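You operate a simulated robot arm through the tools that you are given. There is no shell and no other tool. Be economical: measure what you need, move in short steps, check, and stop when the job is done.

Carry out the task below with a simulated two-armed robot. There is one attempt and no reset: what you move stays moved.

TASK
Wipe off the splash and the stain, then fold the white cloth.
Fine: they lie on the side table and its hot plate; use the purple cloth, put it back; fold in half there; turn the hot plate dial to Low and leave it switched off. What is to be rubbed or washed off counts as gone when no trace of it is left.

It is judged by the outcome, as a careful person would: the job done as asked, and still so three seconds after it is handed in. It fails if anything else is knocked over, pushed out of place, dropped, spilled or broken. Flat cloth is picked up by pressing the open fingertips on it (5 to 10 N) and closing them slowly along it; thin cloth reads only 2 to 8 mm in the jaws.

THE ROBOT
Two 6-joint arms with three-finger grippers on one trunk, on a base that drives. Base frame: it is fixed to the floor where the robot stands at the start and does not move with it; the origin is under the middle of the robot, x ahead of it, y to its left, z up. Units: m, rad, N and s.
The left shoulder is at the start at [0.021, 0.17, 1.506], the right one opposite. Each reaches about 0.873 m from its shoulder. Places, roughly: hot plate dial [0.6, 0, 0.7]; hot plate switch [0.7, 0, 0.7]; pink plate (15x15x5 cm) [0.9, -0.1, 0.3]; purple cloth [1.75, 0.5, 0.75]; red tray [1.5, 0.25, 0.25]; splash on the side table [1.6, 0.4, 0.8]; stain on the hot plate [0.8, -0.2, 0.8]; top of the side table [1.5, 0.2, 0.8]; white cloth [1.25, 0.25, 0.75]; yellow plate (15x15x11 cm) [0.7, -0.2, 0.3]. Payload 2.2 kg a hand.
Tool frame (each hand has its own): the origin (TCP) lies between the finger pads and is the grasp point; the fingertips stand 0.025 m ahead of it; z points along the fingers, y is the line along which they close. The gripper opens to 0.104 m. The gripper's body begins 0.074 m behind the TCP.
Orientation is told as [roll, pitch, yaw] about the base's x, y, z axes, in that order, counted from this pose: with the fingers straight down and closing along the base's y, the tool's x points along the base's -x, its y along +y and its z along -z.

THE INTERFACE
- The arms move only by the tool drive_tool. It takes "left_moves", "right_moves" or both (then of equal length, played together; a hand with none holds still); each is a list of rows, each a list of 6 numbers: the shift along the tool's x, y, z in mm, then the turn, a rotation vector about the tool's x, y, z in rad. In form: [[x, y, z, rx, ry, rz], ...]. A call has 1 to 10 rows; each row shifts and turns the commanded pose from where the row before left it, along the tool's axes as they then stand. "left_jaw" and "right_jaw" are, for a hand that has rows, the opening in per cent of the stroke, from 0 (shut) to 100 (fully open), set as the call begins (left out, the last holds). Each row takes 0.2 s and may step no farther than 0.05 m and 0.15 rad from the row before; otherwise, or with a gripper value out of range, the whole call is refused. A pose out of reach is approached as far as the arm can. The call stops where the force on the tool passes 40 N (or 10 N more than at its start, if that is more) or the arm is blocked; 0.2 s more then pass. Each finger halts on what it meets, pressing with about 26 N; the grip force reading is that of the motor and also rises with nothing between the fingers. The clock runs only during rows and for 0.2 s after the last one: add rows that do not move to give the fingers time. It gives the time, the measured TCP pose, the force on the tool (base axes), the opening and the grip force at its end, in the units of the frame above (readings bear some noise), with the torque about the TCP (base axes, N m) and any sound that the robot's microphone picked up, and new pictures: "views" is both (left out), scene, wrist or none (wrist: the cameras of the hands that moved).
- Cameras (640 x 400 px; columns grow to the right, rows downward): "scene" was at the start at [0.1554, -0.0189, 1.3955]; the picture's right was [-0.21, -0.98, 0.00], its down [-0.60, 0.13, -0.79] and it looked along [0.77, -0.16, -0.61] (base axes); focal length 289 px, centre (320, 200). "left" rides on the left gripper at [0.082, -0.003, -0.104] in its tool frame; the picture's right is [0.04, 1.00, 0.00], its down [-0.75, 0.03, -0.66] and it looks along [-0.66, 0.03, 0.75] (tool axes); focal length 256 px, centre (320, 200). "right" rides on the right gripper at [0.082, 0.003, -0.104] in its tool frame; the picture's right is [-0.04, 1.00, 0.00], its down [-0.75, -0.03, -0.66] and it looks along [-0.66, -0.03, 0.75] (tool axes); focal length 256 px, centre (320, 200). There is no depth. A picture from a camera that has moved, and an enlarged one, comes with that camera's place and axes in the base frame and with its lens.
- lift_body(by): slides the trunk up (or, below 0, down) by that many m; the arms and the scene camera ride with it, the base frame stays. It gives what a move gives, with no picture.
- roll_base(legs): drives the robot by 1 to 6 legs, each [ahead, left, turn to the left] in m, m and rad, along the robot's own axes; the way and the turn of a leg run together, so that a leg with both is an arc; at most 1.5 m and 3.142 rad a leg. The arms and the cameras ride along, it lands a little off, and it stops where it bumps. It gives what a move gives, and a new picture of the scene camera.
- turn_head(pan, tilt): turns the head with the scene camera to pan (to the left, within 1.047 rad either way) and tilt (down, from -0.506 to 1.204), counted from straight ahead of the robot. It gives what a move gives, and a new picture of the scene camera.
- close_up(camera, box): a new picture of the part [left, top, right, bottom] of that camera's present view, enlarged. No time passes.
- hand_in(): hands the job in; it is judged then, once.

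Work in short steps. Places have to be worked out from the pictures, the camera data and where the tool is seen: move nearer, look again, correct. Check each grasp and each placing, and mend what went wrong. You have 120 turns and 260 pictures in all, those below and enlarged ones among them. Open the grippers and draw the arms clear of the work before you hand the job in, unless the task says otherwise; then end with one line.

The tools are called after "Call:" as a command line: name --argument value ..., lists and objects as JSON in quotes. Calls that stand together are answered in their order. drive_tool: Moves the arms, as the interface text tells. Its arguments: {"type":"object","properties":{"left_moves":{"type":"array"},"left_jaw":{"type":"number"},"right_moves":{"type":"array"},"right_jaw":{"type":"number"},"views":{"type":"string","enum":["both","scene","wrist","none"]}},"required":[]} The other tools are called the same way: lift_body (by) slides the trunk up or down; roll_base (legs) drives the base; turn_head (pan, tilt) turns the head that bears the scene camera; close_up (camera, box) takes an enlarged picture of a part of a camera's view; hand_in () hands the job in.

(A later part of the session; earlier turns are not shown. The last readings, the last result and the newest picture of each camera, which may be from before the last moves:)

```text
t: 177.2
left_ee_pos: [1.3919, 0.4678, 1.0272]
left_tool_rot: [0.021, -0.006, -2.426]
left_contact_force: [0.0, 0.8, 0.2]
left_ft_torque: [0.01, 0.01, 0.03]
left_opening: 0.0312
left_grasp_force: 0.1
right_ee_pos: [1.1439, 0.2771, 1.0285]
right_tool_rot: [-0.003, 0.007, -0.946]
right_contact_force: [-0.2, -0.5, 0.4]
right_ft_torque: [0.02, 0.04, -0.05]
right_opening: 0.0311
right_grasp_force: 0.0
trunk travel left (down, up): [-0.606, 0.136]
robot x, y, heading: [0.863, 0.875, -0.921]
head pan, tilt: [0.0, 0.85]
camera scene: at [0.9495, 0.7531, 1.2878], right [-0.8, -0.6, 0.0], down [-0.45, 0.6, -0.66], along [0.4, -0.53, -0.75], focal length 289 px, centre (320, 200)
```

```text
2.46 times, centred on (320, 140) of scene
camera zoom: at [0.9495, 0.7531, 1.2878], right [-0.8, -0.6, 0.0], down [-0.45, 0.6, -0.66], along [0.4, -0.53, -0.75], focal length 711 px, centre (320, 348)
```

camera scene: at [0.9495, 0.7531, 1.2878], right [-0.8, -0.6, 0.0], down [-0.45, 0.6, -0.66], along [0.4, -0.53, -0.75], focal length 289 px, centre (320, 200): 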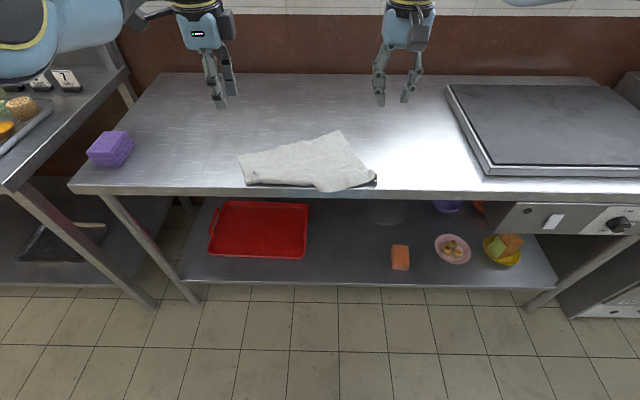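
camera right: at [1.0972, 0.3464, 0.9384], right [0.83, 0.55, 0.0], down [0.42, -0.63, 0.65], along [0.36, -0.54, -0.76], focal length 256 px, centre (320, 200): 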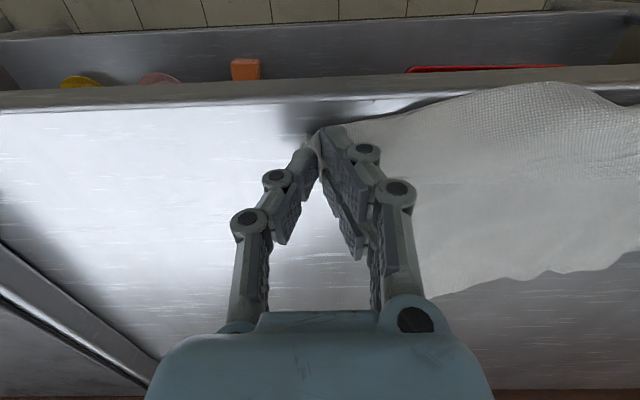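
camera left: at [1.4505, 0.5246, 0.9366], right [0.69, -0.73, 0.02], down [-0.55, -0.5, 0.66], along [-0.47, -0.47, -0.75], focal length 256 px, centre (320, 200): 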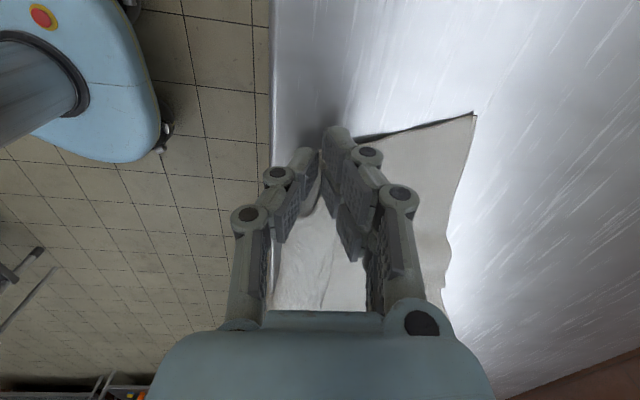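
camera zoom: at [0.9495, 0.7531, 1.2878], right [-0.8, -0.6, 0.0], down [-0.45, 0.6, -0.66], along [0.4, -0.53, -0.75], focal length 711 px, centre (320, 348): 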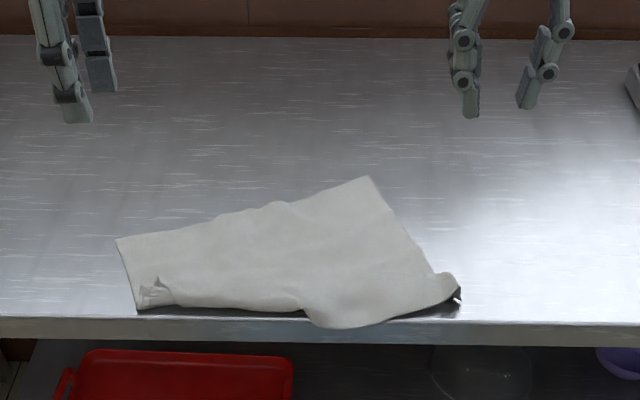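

The cloth is nearly flat: two adjacent corners are visible at about FL (1.469, 0.416) and FR (1.320, 0.167), 0.29 m apart, with only the near part tucked under. I'll take those two corners, let it hang straight, and lay it down. First I restore the left wrist and position the base square to that edge.

Call:
drive_tool --left_moves '[[0, 0, 0, 0, 0, -0.15], [0, 0, 0, 0, 0, -0.15], [0, 0, 0, 0, 0, -0.15], [0, 0, 0, 0, 0, -0.15], [0, 0, 0, 0, 0, -0.15], [0, 0, 0, 0, 0, -0.15], [0, 0, 0, 0, 0, -0.15], [0, 0, 0, 0, 0, -0.15], [0, 0, 0, 0, 0, -0.15], [0, 0, 0, 0, 0, -0.15]]' --views "none"

Call:
roll_base --legs '[[0.19, -0.167, 0], [0, 0, 0.38]]'

```text
t: 179.4
left_ee_pos: [1.3926, 0.4672, 1.0296]
left_tool_rot: [-0.004, -0.023, -0.922]
left_contact_force: [0.0, 0.0, 0.2]
left_ft_torque: [-0.02, 0.01, 0.0]
left_opening: 0.0312
left_grasp_force: 0.1
right_ee_pos: [1.1426, 0.2765, 1.0297]
right_tool_rot: [-0.002, 0.007, -0.942]
right_contact_force: [0.7, -0.5, 0.4]
right_ft_torque: [0.02, 0.03, 0.01]
right_opening: 0.031
right_grasp_force: 0.2
trunk travel left (down, up): [-0.606, 0.136]
robot x, y, heading: [0.8562, 0.874, -0.921]
head pan, tilt: [0.0, 0.85]
```

```text
t: 182.3
left_ee_pos: [1.4896, 0.4468, 1.0286]
left_tool_rot: [-0.005, -0.023, -0.535]
left_contact_force: [-0.3, 0.5, 0.3]
left_ft_torque: [-0.02, -0.01, 0.0]
left_opening: 0.0312
left_grasp_force: 0.0
right_ee_pos: [1.3322, 0.1762, 1.0286]
right_tool_rot: [-0.002, 0.006, -0.555]
right_contact_force: [0.5, -1.0, -0.4]
right_ft_torque: [0.01, -0.01, 0.0]
right_opening: 0.0311
right_grasp_force: 0.1
trunk travel left (down, up): [-0.606, 0.136]
robot x, y, heading: [0.8458, 0.6199, -0.53]
head pan, tilt: [0.0, 0.85]
camera scene: at [0.9721, 0.5431, 1.2878], right [-0.51, -0.86, 0.0], down [-0.65, 0.38, -0.66], along [0.57, -0.34, -0.75], focal length 289 px, centre (320, 200)
```

scene: 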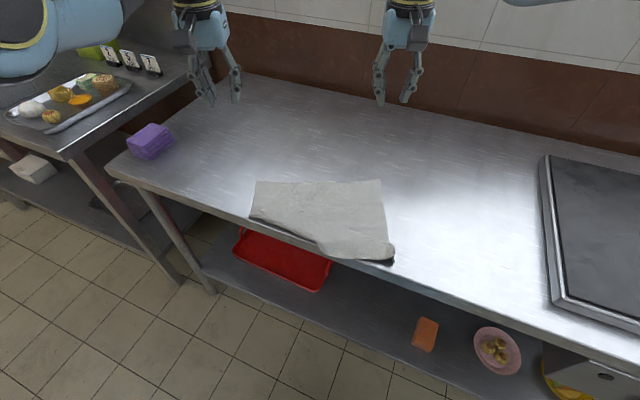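

The edge is now square to me: FL at ahead 0.635/left 0.15, FR at 0.642/−0.145. I place both hands about 2 cm inside those corners and lower.

Call:
drive_tool --left_moves '[[14, -27, 0, 0, 0, 0], [14, -27, 0, 0, 0, 0], [0, 0, 0, 0, 0.02, 0]]' --right_moves '[[14, 9, 0, 0, 0, 0], [15, 9, 0, 0, 0, -0.02], [0, 0, 0, 0, 0, 0]]' --left_jaw 30 --right_jaw 30 --views "none"

Call:
lift_body --by -0.12

Call:
drive_tool --left_moves '[[0, 0, 20, 0, 0, 0], [0, 0, 20, 0, 0, 0], [0, 0, 0, 0, 0, 0]]' --right_moves '[[0, 0, 20, 0, 0, 0], [0, 0, 20, 0, 0, 0], [0, 0, 0, 0, 0, 0]]' --views "wrist"

```text
t: 183.2
left_ee_pos: [1.4396, 0.4126, 1.0263]
left_tool_rot: [-0.003, -0.001, -0.536]
left_contact_force: [0.7, -0.7, -0.9]
left_ft_torque: [0.02, 0.0, 0.02]
left_opening: 0.0311
left_grasp_force: 0.1
right_ee_pos: [1.3155, 0.2064, 1.028]
right_tool_rot: [-0.003, 0.006, -0.535]
right_contact_force: [0.4, 0.0, -0.5]
right_ft_torque: [-0.01, -0.01, 0.01]
right_opening: 0.031
right_grasp_force: 0.1
trunk travel left (down, up): [-0.606, 0.136]
robot x, y, heading: [0.8421, 0.6214, -0.532]
head pan, tilt: [0.0, 0.85]
```

```text
t: 184.7
left_ee_pos: [1.4377, 0.4135, 0.9073]
left_tool_rot: [-0.005, -0.003, -0.535]
left_contact_force: [0.3, 0.1, 0.6]
left_ft_torque: [0.02, -0.03, 0.02]
left_opening: 0.0309
left_grasp_force: 0.1
right_ee_pos: [1.3177, 0.2069, 0.909]
right_tool_rot: [-0.003, 0.005, -0.536]
right_contact_force: [1.1, 0.0, 1.1]
right_ft_torque: [0.02, 0.03, 0.0]
right_opening: 0.0311
right_grasp_force: 0.0
trunk travel left (down, up): [-0.486, 0.256]
robot x, y, heading: [0.8436, 0.6191, -0.534]
head pan, tilt: [0.0, 0.85]
```

```text
t: 185.4
left_ee_pos: [1.4388, 0.4143, 0.8674]
left_tool_rot: [-0.005, -0.002, -0.536]
left_contact_force: [-1.4, -0.5, 0.1]
left_ft_torque: [-0.02, 0.04, 0.01]
left_opening: 0.031
left_grasp_force: 0.0
right_ee_pos: [1.3149, 0.2063, 0.8715]
right_tool_rot: [-0.003, 0.007, -0.536]
right_contact_force: [0.1, -0.2, 0.8]
right_ft_torque: [0.05, -0.01, 0.01]
right_opening: 0.0313
right_grasp_force: 0.0
trunk travel left (down, up): [-0.486, 0.256]
robot x, y, heading: [0.8451, 0.6217, -0.534]
head pan, tilt: [0.0, 0.85]
camera right: at [1.2472, 0.2506, 0.9741], right [0.54, 0.84, 0.0], down [0.64, -0.41, 0.65], along [0.55, -0.36, -0.76], focal length 256 px, centre (320, 200)
camera left: at [1.3673, 0.4533, 0.9717], right [0.48, 0.88, -0.01], down [0.66, -0.36, 0.66], along [0.58, -0.32, -0.75], focal length 256 px, centre (320, 200)
```

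right: 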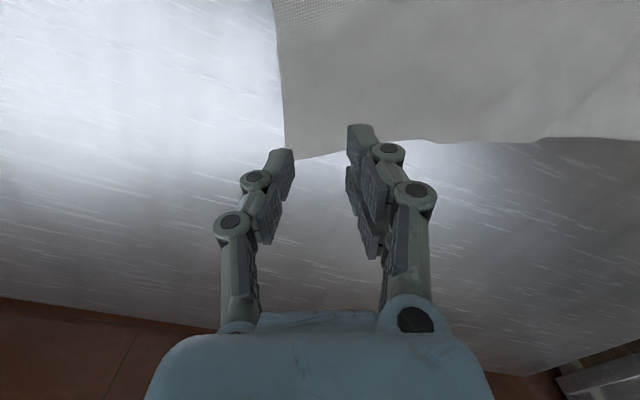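
left: 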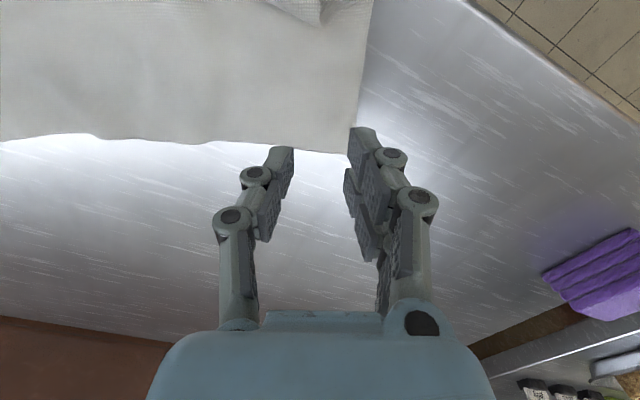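

Both hands are 2 cm inside the edge and 2.6 cm inside the side, which is good. I lower to near contact, then press.

Call:
drive_tool --left_moves '[[0, 0, 18, 0, 0, 0], [0, 0, 18, 0, 0, 0], [0, 0, 3, 0, 0, 0], [0, 0, 0, 0, 0, 0]]' --right_moves '[[0, 0, 20, 0, 0, 0], [0, 0, 20, 0, 0, 0], [0, 0, 3, 0, 0, 0], [0, 0, 0, 0, 0, 0]]' --views "none"

Call:
drive_tool --left_moves '[[0, 0, 1.5, 0, 0, 0], [0, 0, 0, 0, 0, 0]]' --right_moves '[[0, 0, 1.5, 0, 0, 0], [0, 0, 0, 0, 0, 0]]' --views "none"

```text
t: 186.4
left_ee_pos: [1.4382, 0.4139, 0.8287]
left_tool_rot: [-0.006, -0.004, -0.538]
left_contact_force: [0.1, -0.5, 1.1]
left_ft_torque: [0.01, 0.03, 0.0]
left_opening: 0.0308
left_grasp_force: 0.0
right_ee_pos: [1.3163, 0.2057, 0.8274]
right_tool_rot: [-0.004, 0.004, -0.535]
right_contact_force: [0.5, 0.1, 6.2]
right_ft_torque: [-0.01, -0.1, -0.02]
right_opening: 0.0316
right_grasp_force: 0.0
trunk travel left (down, up): [-0.486, 0.256]
robot x, y, heading: [0.8406, 0.6221, -0.54]
head pan, tilt: [0.0, 0.85]
```

```text
t: 187.1
left_ee_pos: [1.4381, 0.4145, 0.8284]
left_tool_rot: [-0.005, -0.003, -0.538]
left_contact_force: [0.6, -0.2, 0.2]
left_ft_torque: [0.02, 0.06, 0.0]
left_opening: 0.0309
left_grasp_force: 0.1
right_ee_pos: [1.3171, 0.2069, 0.8257]
right_tool_rot: [-0.001, 0.002, -0.536]
right_contact_force: [0.7, 0.0, 18.3]
right_ft_torque: [0.13, -0.07, -0.01]
right_opening: 0.0323
right_grasp_force: 2.5
trunk travel left (down, up): [-0.486, 0.256]
robot x, y, heading: [0.8457, 0.6203, -0.531]
head pan, tilt: [0.0, 0.85]
```

Right presses 18 N (a bit much) so I ease it 0.7 mm; left needs 1.8 mm more.

Call:
drive_tool --left_moves '[[0, 0, 1.8, 0, 0, 0], [0, 0, 0, 0, 0, 0]]' --right_moves '[[0, 0, -0.7, 0, 0, 0], [0, 0, 0, 0, 0, 0]]' --views "none"

```text
t: 187.7
left_ee_pos: [1.4378, 0.4136, 0.8268]
left_tool_rot: [-0.006, -0.004, -0.538]
left_contact_force: [0.0, 1.5, 9.0]
left_ft_torque: [0.19, -0.09, 0.02]
left_opening: 0.0315
left_grasp_force: 0.8
right_ee_pos: [1.3139, 0.2064, 0.8248]
right_tool_rot: [-0.005, 0.005, -0.535]
right_contact_force: [0.2, 1.1, 11.3]
right_ft_torque: [0.1, -0.06, 0.01]
right_opening: 0.0334
right_grasp_force: 2.0
trunk travel left (down, up): [-0.486, 0.256]
robot x, y, heading: [0.8418, 0.6197, -0.531]
head pan, tilt: [0.0, 0.85]
```

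Now 9 and 11 N. I close slowly in steps.

Call:
drive_tool --left_moves '[[0, 0, 0, 0, 0, 0]]' --right_moves '[[0, 0, 0, 0, 0, 0]]' --left_jaw 24 --right_jaw 24 --views "none"

Call:
drive_tool --left_moves '[[0, 0, 0, 0, 0, 0]]' --right_moves '[[0, 0, 0, 0, 0, 0]]' --left_jaw 18 --right_jaw 18 --views "none"

Call:
drive_tool --left_moves '[[0, 0, 0, 0, 0, 0]]' --right_moves '[[0, 0, 0, 0, 0, 0]]' --left_jaw 13 --right_jaw 13 --views "none"

Call:
drive_tool --left_moves '[[0, 0, 0, 0, 0, 0]]' --right_moves '[[0, 0, 0, 0, 0, 0]]' --left_jaw 8 --right_jaw 8 --views "none"

Call:
drive_tool --left_moves '[[0, 0, 0, 0, 0, 0], [0, 0, 0, 0, 0, 0]]' --right_moves '[[0, 0, 0, 0, 0, 0], [0, 0, 0, 0, 0, 0]]' --left_jaw 0 --right_jaw 0 --views "wrist"

```text
t: 188.1
left_ee_pos: [1.4391, 0.4137, 0.8274]
left_tool_rot: [-0.006, -0.005, -0.537]
left_contact_force: [1.0, -0.2, 8.5]
left_ft_torque: [0.07, -0.06, -0.01]
left_opening: 0.0244
left_grasp_force: 0.1
right_ee_pos: [1.3146, 0.2062, 0.825]
right_tool_rot: [-0.004, 0.006, -0.536]
right_contact_force: [-1.1, -0.8, 8.1]
right_ft_torque: [0.03, 0.0, -0.05]
right_opening: 0.0265
right_grasp_force: 0.0
trunk travel left (down, up): [-0.486, 0.256]
robot x, y, heading: [0.8437, 0.6181, -0.535]
head pan, tilt: [0.0, 0.85]
```

```text
t: 188.4
left_ee_pos: [1.4379, 0.4143, 0.8267]
left_tool_rot: [-0.006, -0.004, -0.535]
left_contact_force: [0.2, -0.9, 9.6]
left_ft_torque: [0.07, -0.02, 0.02]
left_opening: 0.0189
left_grasp_force: 0.1
right_ee_pos: [1.3147, 0.2062, 0.8252]
right_tool_rot: [-0.003, 0.006, -0.536]
right_contact_force: [0.5, 0.4, 10.4]
right_ft_torque: [0.07, -0.06, 0.04]
right_opening: 0.0192
right_grasp_force: 1.6
trunk travel left (down, up): [-0.486, 0.256]
robot x, y, heading: [0.8434, 0.6173, -0.534]
head pan, tilt: [0.0, 0.85]
```

```text
t: 188.8
left_ee_pos: [1.438, 0.4135, 0.8268]
left_tool_rot: [-0.005, -0.004, -0.536]
left_contact_force: [0.1, -1.0, 8.8]
left_ft_torque: [-0.05, -0.03, 0.01]
left_opening: 0.0134
left_grasp_force: 0.0
right_ee_pos: [1.3147, 0.2062, 0.8267]
right_tool_rot: [-0.004, 0.003, -0.536]
right_contact_force: [0.7, -0.8, 10.7]
right_ft_torque: [0.04, -0.01, 0.04]
right_opening: 0.0133
right_grasp_force: 0.1
trunk travel left (down, up): [-0.486, 0.256]
robot x, y, heading: [0.8451, 0.6194, -0.534]
head pan, tilt: [0.0, 0.85]
```

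```text
t: 189.2
left_ee_pos: [1.4374, 0.4136, 0.8275]
left_tool_rot: [-0.004, -0.005, -0.537]
left_contact_force: [-1.2, -1.3, 7.7]
left_ft_torque: [-0.03, 0.04, 0.0]
left_opening: 0.0083
left_grasp_force: 0.2
right_ee_pos: [1.3157, 0.2064, 0.8263]
right_tool_rot: [-0.003, 0.003, -0.536]
right_contact_force: [0.5, 0.6, 12.5]
right_ft_torque: [0.06, -0.07, 0.03]
right_opening: 0.0083
right_grasp_force: 0.1
trunk travel left (down, up): [-0.486, 0.256]
robot x, y, heading: [0.8435, 0.621, -0.533]
head pan, tilt: [0.0, 0.85]
```

```text
t: 189.8
left_ee_pos: [1.4362, 0.4124, 0.827]
left_tool_rot: [-0.008, -0.004, -0.538]
left_contact_force: [-2.6, -4.4, 4.6]
left_ft_torque: [-0.11, 0.1, 0.03]
left_opening: 0.0028
left_grasp_force: 26.2
right_ee_pos: [1.3157, 0.2068, 0.8264]
right_tool_rot: [-0.004, 0.004, -0.536]
right_contact_force: [1.4, 3.2, 17.1]
right_ft_torque: [0.09, -0.06, 0.0]
right_opening: 0.0036
right_grasp_force: 26.4
trunk travel left (down, up): [-0.486, 0.256]
robot x, y, heading: [0.8426, 0.617, -0.534]
head pan, tilt: [0.0, 0.85]
camera right: at [1.2474, 0.2518, 0.9301], right [0.54, 0.84, 0.0], down [0.64, -0.41, 0.65], along [0.55, -0.36, -0.76], focal length 256 px, centre (320, 200)
camera left: at [1.365, 0.4537, 0.9301], right [0.48, 0.88, -0.01], down [0.66, -0.35, 0.66], along [0.58, -0.32, -0.75], focal length 256 px, centre (320, 200)
```

right: 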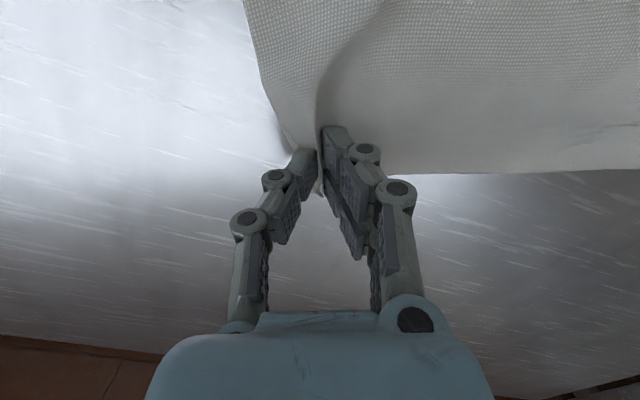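
left: 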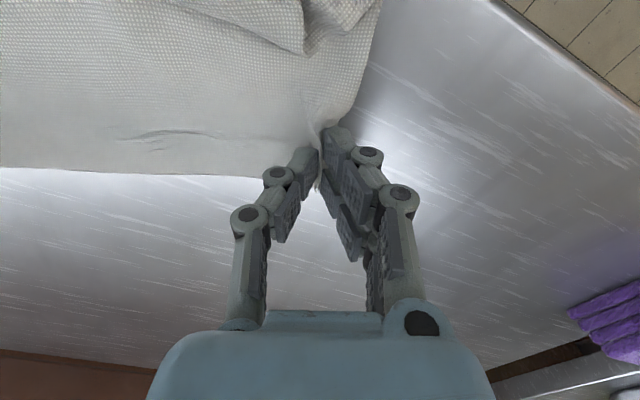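

Both corners are gripped (2.8 and 3.6 mm). I lift with the trunk so it hangs as a curtain, and turn back square to the table.

Call:
lift_body --by 0.25

Call:
roll_base --legs '[[0, 0, -0.39]]'

Call:
close_up --camera "scene" --box '[180, 60, 460, 260]'

```text
t: 192.4
left_ee_pos: [1.4382, 0.4135, 1.0765]
left_tool_rot: [-0.005, -0.002, -0.535]
left_contact_force: [-2.4, -4.9, 0.2]
left_ft_torque: [-0.12, 0.03, 0.08]
left_opening: 0.0029
left_grasp_force: 26.1
right_ee_pos: [1.3162, 0.2073, 1.0751]
right_tool_rot: [-0.003, 0.006, -0.536]
right_contact_force: [2.1, 4.0, -0.6]
right_ft_torque: [0.13, -0.08, -0.01]
right_opening: 0.0032
right_grasp_force: 26.1
trunk travel left (down, up): [-0.736, 0.006]
robot x, y, heading: [0.8432, 0.6207, -0.532]
head pan, tilt: [0.0, 0.85]
```

```text
t: 194.0
left_ee_pos: [1.3127, 0.1997, 1.0758]
left_tool_rot: [-0.005, -0.002, -0.932]
left_contact_force: [-4.0, -1.7, -0.4]
left_ft_torque: [-0.06, 0.12, 0.04]
left_opening: 0.0031
left_grasp_force: 25.7
right_ee_pos: [1.1191, 0.0558, 1.0762]
right_tool_rot: [-0.004, 0.006, -0.933]
right_contact_force: [4.0, 2.7, 0.6]
right_ft_torque: [0.09, -0.12, -0.01]
right_opening: 0.0032
right_grasp_force: 26.5
trunk travel left (down, up): [-0.736, 0.006]
robot x, y, heading: [0.8412, 0.6222, -0.934]
head pan, tilt: [0.0, 0.85]
camera scene: at [0.9324, 0.4993, 1.4181], right [-0.8, -0.6, 0.0], down [-0.45, 0.6, -0.66], along [0.39, -0.53, -0.75], focal length 289 px, centre (320, 200)
```

scene: 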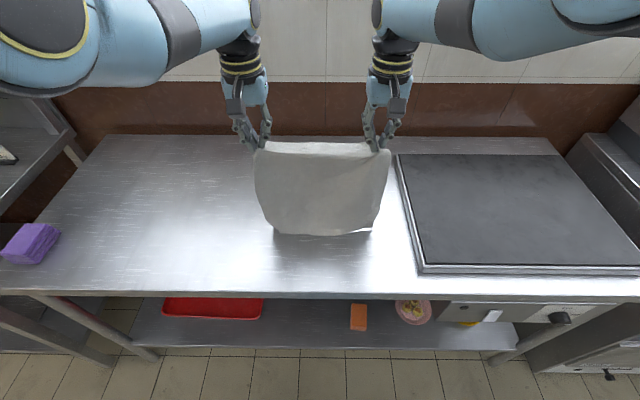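

```text
2.00 times, centred on (320, 160) of scene
camera zoom: at [0.9324, 0.4993, 1.4181], right [-0.8, -0.6, 0.0], down [-0.45, 0.6, -0.66], along [0.39, -0.53, -0.75], focal length 578 px, centre (320, 280)
```

zoom: 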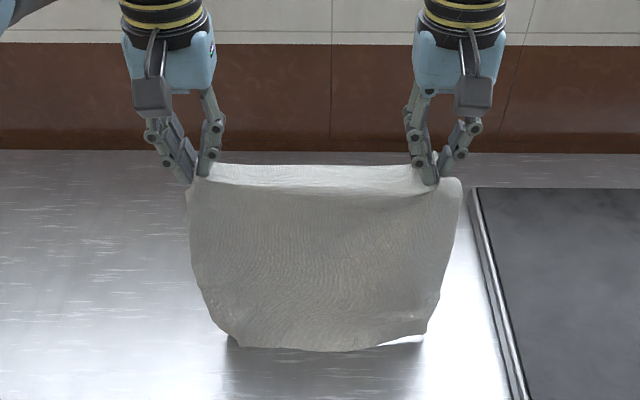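

A clean curtain. Now I lay the lower half: sink while moving deep, in small steps.

Call:
roll_base --legs '[[0.03, 0, 0]]'

Call:
lift_body --by -0.04

Call:
roll_base --legs '[[0.04, 0, 0]]'

Call:
lift_body --by -0.04

Call:
roll_base --legs '[[0.04, 0, 0]]'

Call:
close_up --camera "scene" --box '[180, 60, 460, 260]'

```text
t: 194.8
left_ee_pos: [1.3272, 0.1793, 1.0789]
left_tool_rot: [-0.006, -0.003, -0.932]
left_contact_force: [-3.6, -2.0, 0.9]
left_ft_torque: [-0.1, 0.08, 0.06]
left_opening: 0.0027
left_grasp_force: 26.3
right_ee_pos: [1.1355, 0.0367, 1.0781]
right_tool_rot: [-0.002, 0.003, -0.929]
right_contact_force: [2.2, 2.4, 0.0]
right_ft_torque: [0.02, -0.16, 0.04]
right_opening: 0.0032
right_grasp_force: 26.0
trunk travel left (down, up): [-0.736, 0.006]
robot x, y, heading: [0.8617, 0.5997, -0.929]
head pan, tilt: [0.0, 0.85]
camera scene: at [0.9471, 0.48, 1.4187], right [-0.8, -0.6, 0.0], down [-0.45, 0.6, -0.66], along [0.4, -0.53, -0.75], focal length 289 px, centre (320, 200)
```

scene: 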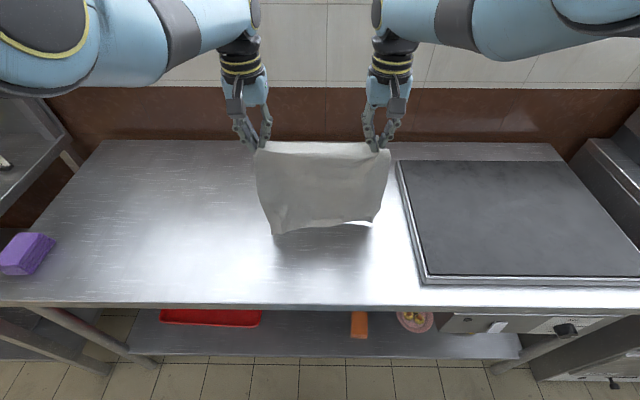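

```text
t: 195.7
left_ee_pos: [1.3295, 0.1753, 1.0354]
left_tool_rot: [-0.007, -0.002, -0.933]
left_contact_force: [-2.5, -2.1, 1.5]
left_ft_torque: [-0.06, 0.1, 0.04]
left_opening: 0.003
left_grasp_force: 26.6
right_ee_pos: [1.1364, 0.0345, 1.0348]
right_tool_rot: [-0.003, 0.006, -0.931]
right_contact_force: [3.0, 1.6, 0.9]
right_ft_torque: [0.09, -0.11, 0.06]
right_opening: 0.0031
right_grasp_force: 25.8
trunk travel left (down, up): [-0.696, 0.046]
robot x, y, heading: [0.8619, 0.5971, -0.929]
head pan, tilt: [0.0, 0.85]
```

```text
t: 196.6
left_ee_pos: [1.351, 0.1486, 1.0375]
left_tool_rot: [-0.005, -0.006, -0.933]
left_contact_force: [-2.3, -1.9, 0.9]
left_ft_torque: [-0.07, 0.02, 0.04]
left_opening: 0.0029
left_grasp_force: 26.3
right_ee_pos: [1.1578, 0.0043, 1.0376]
right_tool_rot: [-0.003, 0.004, -0.931]
right_contact_force: [2.8, 3.2, 0.1]
right_ft_torque: [0.02, -0.12, 0.01]
right_opening: 0.0035
right_grasp_force: 26.6
trunk travel left (down, up): [-0.696, 0.046]
robot x, y, heading: [0.8835, 0.5653, -0.932]
head pan, tilt: [0.0, 0.85]
camera scene: at [0.9705, 0.4487, 1.3786], right [-0.8, -0.6, 0.0], down [-0.45, 0.6, -0.66], along [0.4, -0.53, -0.75], focal length 289 px, centre (320, 200)
```

scene: 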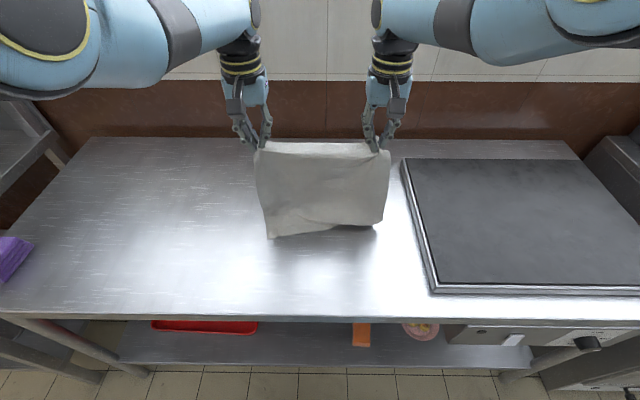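

```text
t: 197.4
left_ee_pos: [1.3517, 0.1448, 0.9953]
left_tool_rot: [-0.007, -0.003, -0.932]
left_contact_force: [-2.8, -2.0, 0.5]
left_ft_torque: [-0.07, 0.02, 0.06]
left_opening: 0.0027
left_grasp_force: 26.8
right_ee_pos: [1.161, 0.0029, 0.9959]
right_tool_rot: [-0.001, 0.005, -0.93]
right_contact_force: [3.1, 2.1, 0.4]
right_ft_torque: [0.06, -0.07, 0.01]
right_opening: 0.0031
right_grasp_force: 25.5
trunk travel left (down, up): [-0.656, 0.086]
robot x, y, heading: [0.8829, 0.5646, -0.928]
head pan, tilt: [0.0, 0.85]
```

```text
t: 198.3
left_ee_pos: [1.3755, 0.1148, 0.9976]
left_tool_rot: [-0.005, -0.003, -0.931]
left_contact_force: [-2.0, -2.8, 0.3]
left_ft_torque: [-0.03, 0.06, 0.04]
left_opening: 0.0029
left_grasp_force: 25.9
right_ee_pos: [1.1833, -0.0268, 0.9967]
right_tool_rot: [-0.001, 0.005, -0.93]
right_contact_force: [2.6, 3.0, 0.5]
right_ft_torque: [0.05, -0.08, 0.07]
right_opening: 0.0033
right_grasp_force: 26.0
trunk travel left (down, up): [-0.656, 0.086]
robot x, y, heading: [0.9032, 0.536, -0.928]
head pan, tilt: [0.0, 0.85]
camera scene: at [0.9956, 0.4152, 1.3382], right [-0.8, -0.6, 0.0], down [-0.45, 0.6, -0.66], along [0.4, -0.53, -0.75], focal length 289 px, centre (320, 200)
```

scene: 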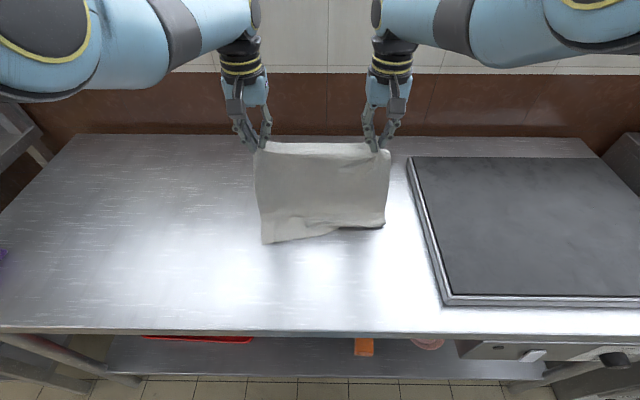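

```text
2.00 times, centred on (320, 160) of scene
camera zoom: at [0.9956, 0.4152, 1.3382], right [-0.8, -0.6, 0.0], down [-0.45, 0.6, -0.66], along [0.4, -0.53, -0.75], focal length 578 px, centre (320, 280)
```

zoom: 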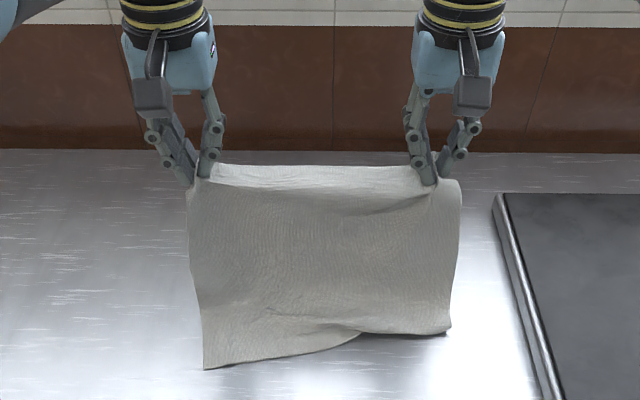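

The left bottom corner went to the near side but the right one tucked under. I raise until the cloth hangs free, back up 10 cm and lay it again, touching lightly and dragging deep so the whole bottom edge trails to my side.

Call:
lift_body --by 0.08

Call:
drive_tool --left_moves '[[0, 0, -25, 0, 0, 0], [0, 0, -25, 0, 0, 0], [0, 0, -10, 0, 0, 0]]' --right_moves '[[0, 0, -25, 0, 0, 0], [0, 0, -25, 0, 0, 0], [0, 0, -10, 0, 0, 0]]' --views "none"

Call:
roll_base --legs '[[-0.11, 0, 0]]'

Call:
lift_body --by -0.045

Call:
roll_base --legs '[[0.03, 0, 0]]'

```text
t: 199.4
left_ee_pos: [1.3754, 0.1139, 1.0751]
left_tool_rot: [-0.007, 0.001, -0.933]
left_contact_force: [-1.7, -2.8, -0.4]
left_ft_torque: [-0.05, 0.06, 0.04]
left_opening: 0.003
left_grasp_force: 25.9
right_ee_pos: [1.1856, -0.0298, 1.0752]
right_tool_rot: [-0.001, 0.008, -0.929]
right_contact_force: [3.8, 1.5, -0.8]
right_ft_torque: [0.09, -0.09, 0.04]
right_opening: 0.0034
right_grasp_force: 25.8
trunk travel left (down, up): [-0.736, 0.006]
robot x, y, heading: [0.9053, 0.5316, -0.929]
head pan, tilt: [0.0, 0.85]
```

```text
t: 200.2
left_ee_pos: [1.3759, 0.1147, 1.1358]
left_tool_rot: [-0.003, 0.0, -0.933]
left_contact_force: [-2.5, -2.2, -0.1]
left_ft_torque: [-0.07, 0.08, 0.02]
left_opening: 0.0028
left_grasp_force: 26.2
right_ee_pos: [1.1846, -0.0289, 1.1372]
right_tool_rot: [-0.002, 0.007, -0.932]
right_contact_force: [1.8, 1.2, 0.5]
right_ft_torque: [0.06, -0.08, 0.02]
right_opening: 0.0027
right_grasp_force: 26.0
trunk travel left (down, up): [-0.736, 0.006]
robot x, y, heading: [0.9076, 0.533, -0.929]
head pan, tilt: [0.0, 0.85]
```

```text
t: 201.4
left_ee_pos: [1.3084, 0.2041, 1.1356]
left_tool_rot: [-0.007, -0.002, -0.934]
left_contact_force: [-2.1, -1.2, -0.2]
left_ft_torque: [-0.06, 0.02, 0.03]
left_opening: 0.0031
left_grasp_force: 25.9
right_ee_pos: [1.1177, 0.0603, 1.1365]
right_tool_rot: [-0.002, 0.005, -0.933]
right_contact_force: [2.2, 1.6, 0.0]
right_ft_torque: [0.05, -0.08, 0.03]
right_opening: 0.0031
right_grasp_force: 26.3
trunk travel left (down, up): [-0.736, 0.006]
robot x, y, heading: [0.8399, 0.6243, -0.931]
head pan, tilt: [0.0, 0.85]
camera scene: at [0.9292, 0.5038, 1.4181], right [-0.8, -0.6, 0.0], down [-0.45, 0.6, -0.66], along [0.39, -0.53, -0.75], focal length 289 px, centre (320, 200)
```

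scene: 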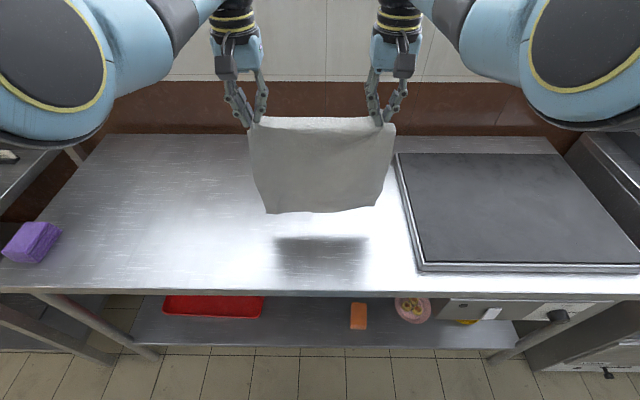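

```text
t: 202.3
left_ee_pos: [1.3092, 0.2029, 1.089]
left_tool_rot: [-0.007, -0.002, -0.934]
left_contact_force: [-2.9, -1.4, 0.6]
left_ft_torque: [-0.02, 0.07, 0.09]
left_opening: 0.0029
left_grasp_force: 26.2
right_ee_pos: [1.1189, 0.0602, 1.0913]
right_tool_rot: [-0.002, 0.007, -0.932]
right_contact_force: [1.8, 2.7, -0.5]
right_ft_torque: [0.07, -0.09, 0.0]
right_opening: 0.0031
right_grasp_force: 25.8
trunk travel left (down, up): [-0.691, 0.051]
robot x, y, heading: [0.8358, 0.6228, -0.933]
head pan, tilt: [0.0, 0.85]
```

```text
t: 203.2
left_ee_pos: [1.3246, 0.1825, 1.0913]
left_tool_rot: [-0.007, -0.003, -0.934]
left_contact_force: [-2.5, -0.9, 0.6]
left_ft_torque: [-0.09, 0.01, 0.03]
left_opening: 0.0031
left_grasp_force: 25.8
right_ee_pos: [1.1329, 0.0391, 1.0919]
right_tool_rot: [0.0, 0.004, -0.933]
right_contact_force: [1.9, 2.3, 1.1]
right_ft_torque: [0.03, -0.1, 0.03]
right_opening: 0.0029
right_grasp_force: 26.3
trunk travel left (down, up): [-0.691, 0.051]
robot x, y, heading: [0.8599, 0.6008, -0.935]
head pan, tilt: [0.0, 0.85]
camera scene: at [0.9449, 0.4827, 1.3734], right [-0.8, -0.6, 0.0], down [-0.45, 0.6, -0.66], along [0.39, -0.53, -0.75], focal length 289 px, centre (320, 200)
```

scene: 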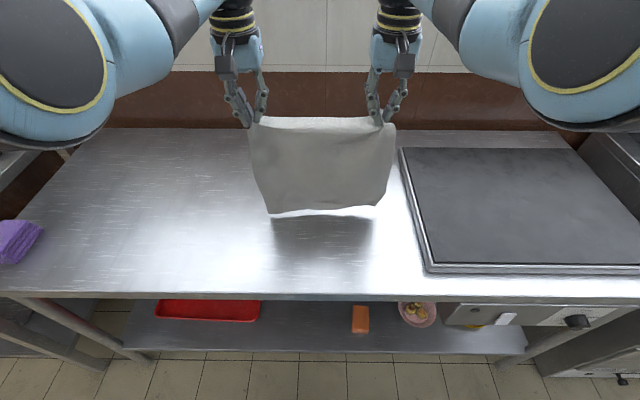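

Hanging straight with the edge right at the table. I continue with small alternating steps.

Call:
lift_body --by -0.015

Call:
roll_base --legs '[[0.03, 0, 0]]'

Call:
lift_body --by -0.025

Call:
roll_base --legs '[[0.03, 0, 0]]'

Call:
close_up --camera "scene" --box '[180, 60, 460, 260]'

```text
t: 203.8
left_ee_pos: [1.326, 0.1803, 1.0731]
left_tool_rot: [-0.007, -0.001, -0.934]
left_contact_force: [-2.0, -1.8, -0.6]
left_ft_torque: [0.01, 0.05, 0.07]
left_opening: 0.0029
left_grasp_force: 26.2
right_ee_pos: [1.1354, 0.0364, 1.0749]
right_tool_rot: [-0.001, 0.006, -0.933]
right_contact_force: [1.1, 0.6, 0.9]
right_ft_torque: [0.05, -0.05, 0.02]
right_opening: 0.0029
right_grasp_force: 26.7
trunk travel left (down, up): [-0.676, 0.066]
robot x, y, heading: [0.8571, 0.6005, -0.931]
head pan, tilt: [0.0, 0.85]
```

```text
t: 204.6
left_ee_pos: [1.3413, 0.1599, 1.0777]
left_tool_rot: [-0.008, -0.005, -0.936]
left_contact_force: [-1.5, 0.0, 0.7]
left_ft_torque: [-0.05, 0.05, 0.0]
left_opening: 0.0028
left_grasp_force: 26.2
right_ee_pos: [1.1517, 0.0163, 1.0775]
right_tool_rot: [-0.001, 0.002, -0.931]
right_contact_force: [2.1, 1.8, 0.5]
right_ft_torque: [0.05, -0.11, 0.05]
right_opening: 0.0034
right_grasp_force: 26.3
trunk travel left (down, up): [-0.676, 0.066]
robot x, y, heading: [0.8774, 0.5749, -0.929]
head pan, tilt: [0.0, 0.85]
camera scene: at [0.9625, 0.4593, 1.3584], right [-0.8, -0.6, 0.0], down [-0.45, 0.6, -0.66], along [0.4, -0.53, -0.75], focal length 289 px, centre (320, 200)
```

scene: 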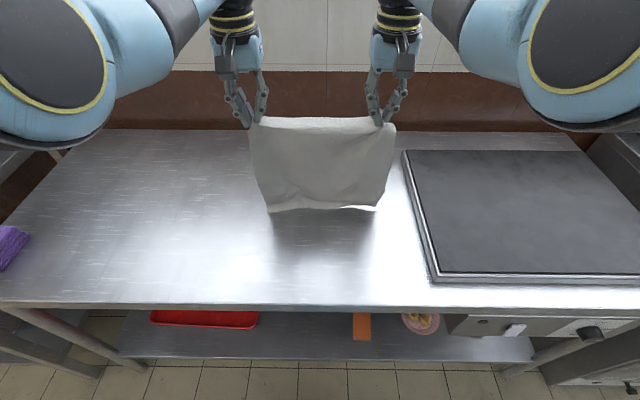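

```text
t: 205.3
left_ee_pos: [1.3438, 0.1582, 1.05]
left_tool_rot: [-0.007, -0.001, -0.934]
left_contact_force: [-1.8, -1.1, 0.5]
left_ft_torque: [-0.05, 0.05, 0.02]
left_opening: 0.0026
left_grasp_force: 25.6
right_ee_pos: [1.153, 0.0137, 1.0515]
right_tool_rot: [-0.002, 0.006, -0.93]
right_contact_force: [1.4, 0.7, -0.3]
right_ft_torque: [0.05, -0.07, 0.02]
right_opening: 0.0028
right_grasp_force: 26.0
trunk travel left (down, up): [-0.651, 0.091]
robot x, y, heading: [0.8787, 0.5749, -0.93]
head pan, tilt: [0.0, 0.85]
```

```text
t: 206.2
left_ee_pos: [1.3594, 0.1343, 1.0513]
left_tool_rot: [-0.008, -0.001, -0.933]
left_contact_force: [-1.9, -1.2, 0.4]
left_ft_torque: [-0.04, 0.03, 0.04]
left_opening: 0.0031
left_grasp_force: 26.3
right_ee_pos: [1.1695, -0.0088, 1.0516]
right_tool_rot: [-0.001, 0.005, -0.931]
right_contact_force: [1.7, 1.1, -0.3]
right_ft_torque: [0.02, -0.06, 0.03]
right_opening: 0.0031
right_grasp_force: 26.3
trunk travel left (down, up): [-0.651, 0.091]
robot x, y, heading: [0.8934, 0.5549, -0.933]
head pan, tilt: [0.0, 0.85]
camera scene: at [0.9812, 0.4344, 1.3332], right [-0.8, -0.6, 0.0], down [-0.45, 0.6, -0.66], along [0.4, -0.53, -0.75], focal length 289 px, centre (320, 200)
```

scene: 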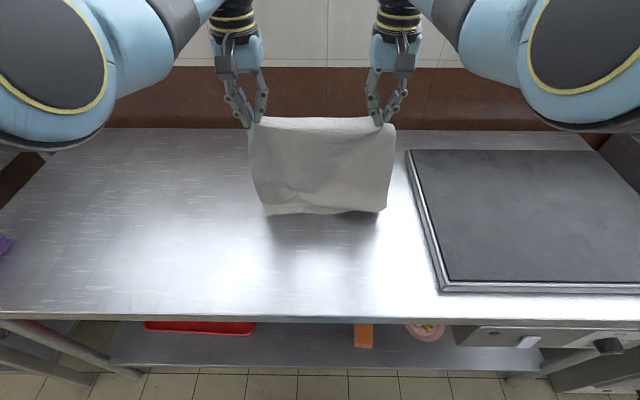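

```text
2.00 times, centred on (320, 160) of scene
camera zoom: at [0.9812, 0.4344, 1.3332], right [-0.8, -0.6, 0.0], down [-0.45, 0.6, -0.66], along [0.4, -0.53, -0.75], focal length 578 px, centre (320, 280)
```

zoom: 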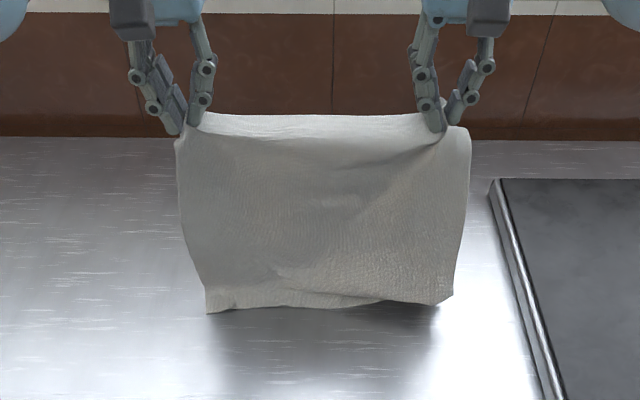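

The right bottom keeps curling to the deep side, so I use that: raise to light touch and drag toward me instead, so the whole bottom edge trails deep.

Call:
lift_body --by 0.05

Call:
lift_body --by -0.02

Call:
roll_base --legs '[[-0.05, 0, 0]]'

Call:
lift_body --by -0.03

Call:
roll_base --legs '[[-0.05, 0, 0]]'

Call:
close_up --camera "scene" --box '[180, 60, 460, 260]'

Call:
close_up --camera "right" --box '[120, 0, 640, 330]'

```text
t: 207.1
left_ee_pos: [1.3598, 0.1351, 1.1006]
left_tool_rot: [-0.005, 0.001, -0.932]
left_contact_force: [-1.5, -1.8, 0.9]
left_ft_torque: [-0.03, 0.05, 0.05]
left_opening: 0.0027
left_grasp_force: 26.4
right_ee_pos: [1.1725, -0.0081, 1.1015]
right_tool_rot: [-0.002, 0.007, -0.931]
right_contact_force: [2.3, 1.4, 0.3]
right_ft_torque: [0.02, -0.05, 0.02]
right_opening: 0.0031
right_grasp_force: 26.2
trunk travel left (down, up): [-0.701, 0.041]
robot x, y, heading: [0.8912, 0.5545, -0.927]
head pan, tilt: [0.0, 0.85]
```

```text
t: 207.8
left_ee_pos: [1.36, 0.1346, 1.0799]
left_tool_rot: [-0.007, 0.002, -0.932]
left_contact_force: [-1.0, -1.2, -1.8]
left_ft_torque: [-0.04, 0.07, 0.04]
left_opening: 0.0029
left_grasp_force: 25.7
right_ee_pos: [1.1718, -0.0091, 1.0802]
right_tool_rot: [-0.001, 0.009, -0.932]
right_contact_force: [1.2, 1.0, -1.1]
right_ft_torque: [0.01, -0.07, 0.0]
right_opening: 0.0031
right_grasp_force: 26.1
trunk travel left (down, up): [-0.681, 0.061]
robot x, y, heading: [0.8909, 0.558, -0.933]
head pan, tilt: [0.0, 0.85]
```

```text
t: 208.7
left_ee_pos: [1.3301, 0.1741, 1.0792]
left_tool_rot: [-0.006, 0.0, -0.932]
left_contact_force: [-1.9, -1.0, 0.3]
left_ft_torque: [-0.06, 0.02, 0.04]
left_opening: 0.0028
left_grasp_force: 25.7
right_ee_pos: [1.1409, 0.031, 1.0816]
right_tool_rot: [0.0, 0.006, -0.93]
right_contact_force: [1.2, 2.0, -0.9]
right_ft_torque: [-0.02, -0.1, 0.04]
right_opening: 0.0032
right_grasp_force: 25.9
trunk travel left (down, up): [-0.681, 0.061]
robot x, y, heading: [0.8651, 0.5987, -0.925]
head pan, tilt: [0.0, 0.85]
camera scene: at [0.9521, 0.4733, 1.363], right [-0.8, -0.6, 0.0], down [-0.45, 0.6, -0.66], along [0.39, -0.53, -0.75], focal length 289 px, centre (320, 200)
```

scene: 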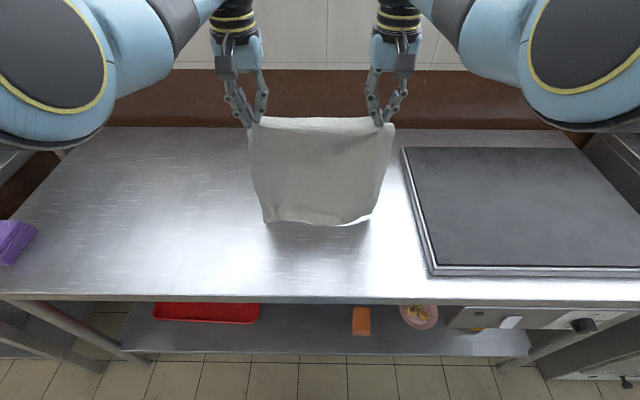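

```text
t: 209.4
left_ee_pos: [1.3314, 0.1731, 1.0501]
left_tool_rot: [-0.006, -0.001, -0.931]
left_contact_force: [-1.5, -1.5, 0.6]
left_ft_torque: [-0.08, 0.05, 0.05]
left_opening: 0.0028
left_grasp_force: 26.0
right_ee_pos: [1.1422, 0.0307, 1.0519]
right_tool_rot: [-0.002, 0.005, -0.931]
right_contact_force: [1.6, 0.9, 0.2]
right_ft_torque: [0.03, -0.05, -0.01]
right_opening: 0.0033
right_grasp_force: 26.1
trunk travel left (down, up): [-0.651, 0.091]
robot x, y, heading: [0.8602, 0.5918, -0.93]
head pan, tilt: [0.0, 0.85]
```

```text
t: 210.3
left_ee_pos: [1.302, 0.2146, 1.0499]
left_tool_rot: [-0.005, -0.002, -0.933]
left_contact_force: [-2.5, -0.8, 0.1]
left_ft_torque: [-0.04, -0.01, 0.03]
left_opening: 0.0028
left_grasp_force: 25.6
right_ee_pos: [1.111, 0.0716, 1.0513]
right_tool_rot: [-0.001, 0.006, -0.929]
right_contact_force: [1.5, 2.0, 0.5]
right_ft_torque: [0.0, -0.11, 0.05]
right_opening: 0.0032
right_grasp_force: 26.4
trunk travel left (down, up): [-0.651, 0.091]
robot x, y, heading: [0.8316, 0.6311, -0.93]
head pan, tilt: [0.0, 0.85]
camera scene: at [0.9215, 0.5144, 1.3331], right [-0.8, -0.6, 0.0], down [-0.45, 0.6, -0.66], along [0.4, -0.53, -0.75], focal length 289 px, centre (320, 200)
```

scene: 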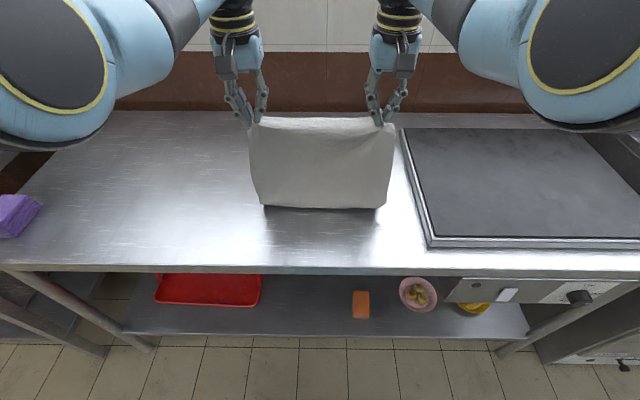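

```text
2.00 times, centred on (320, 160) of scene
camera zoom: at [0.9215, 0.5144, 1.3331], right [-0.8, -0.6, 0.0], down [-0.45, 0.6, -0.66], along [0.4, -0.53, -0.75], focal length 578 px, centre (320, 280)
```

zoom: 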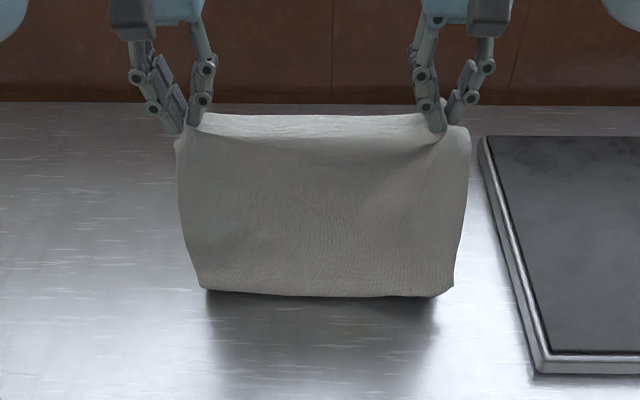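

```text
1.21 times, centred on (380, 165) of right
camera zoom: at [1.0652, 0.1393, 1.1554], right [0.82, 0.57, 0.0], down [0.43, -0.62, 0.65], along [0.37, -0.54, -0.76], focal length 310 px, centre (247, 242)
```

zoom: 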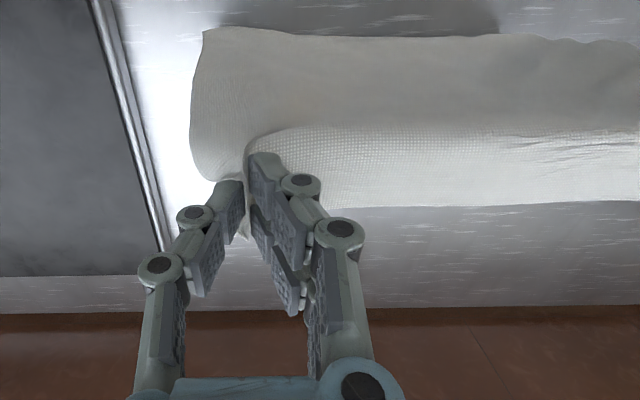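

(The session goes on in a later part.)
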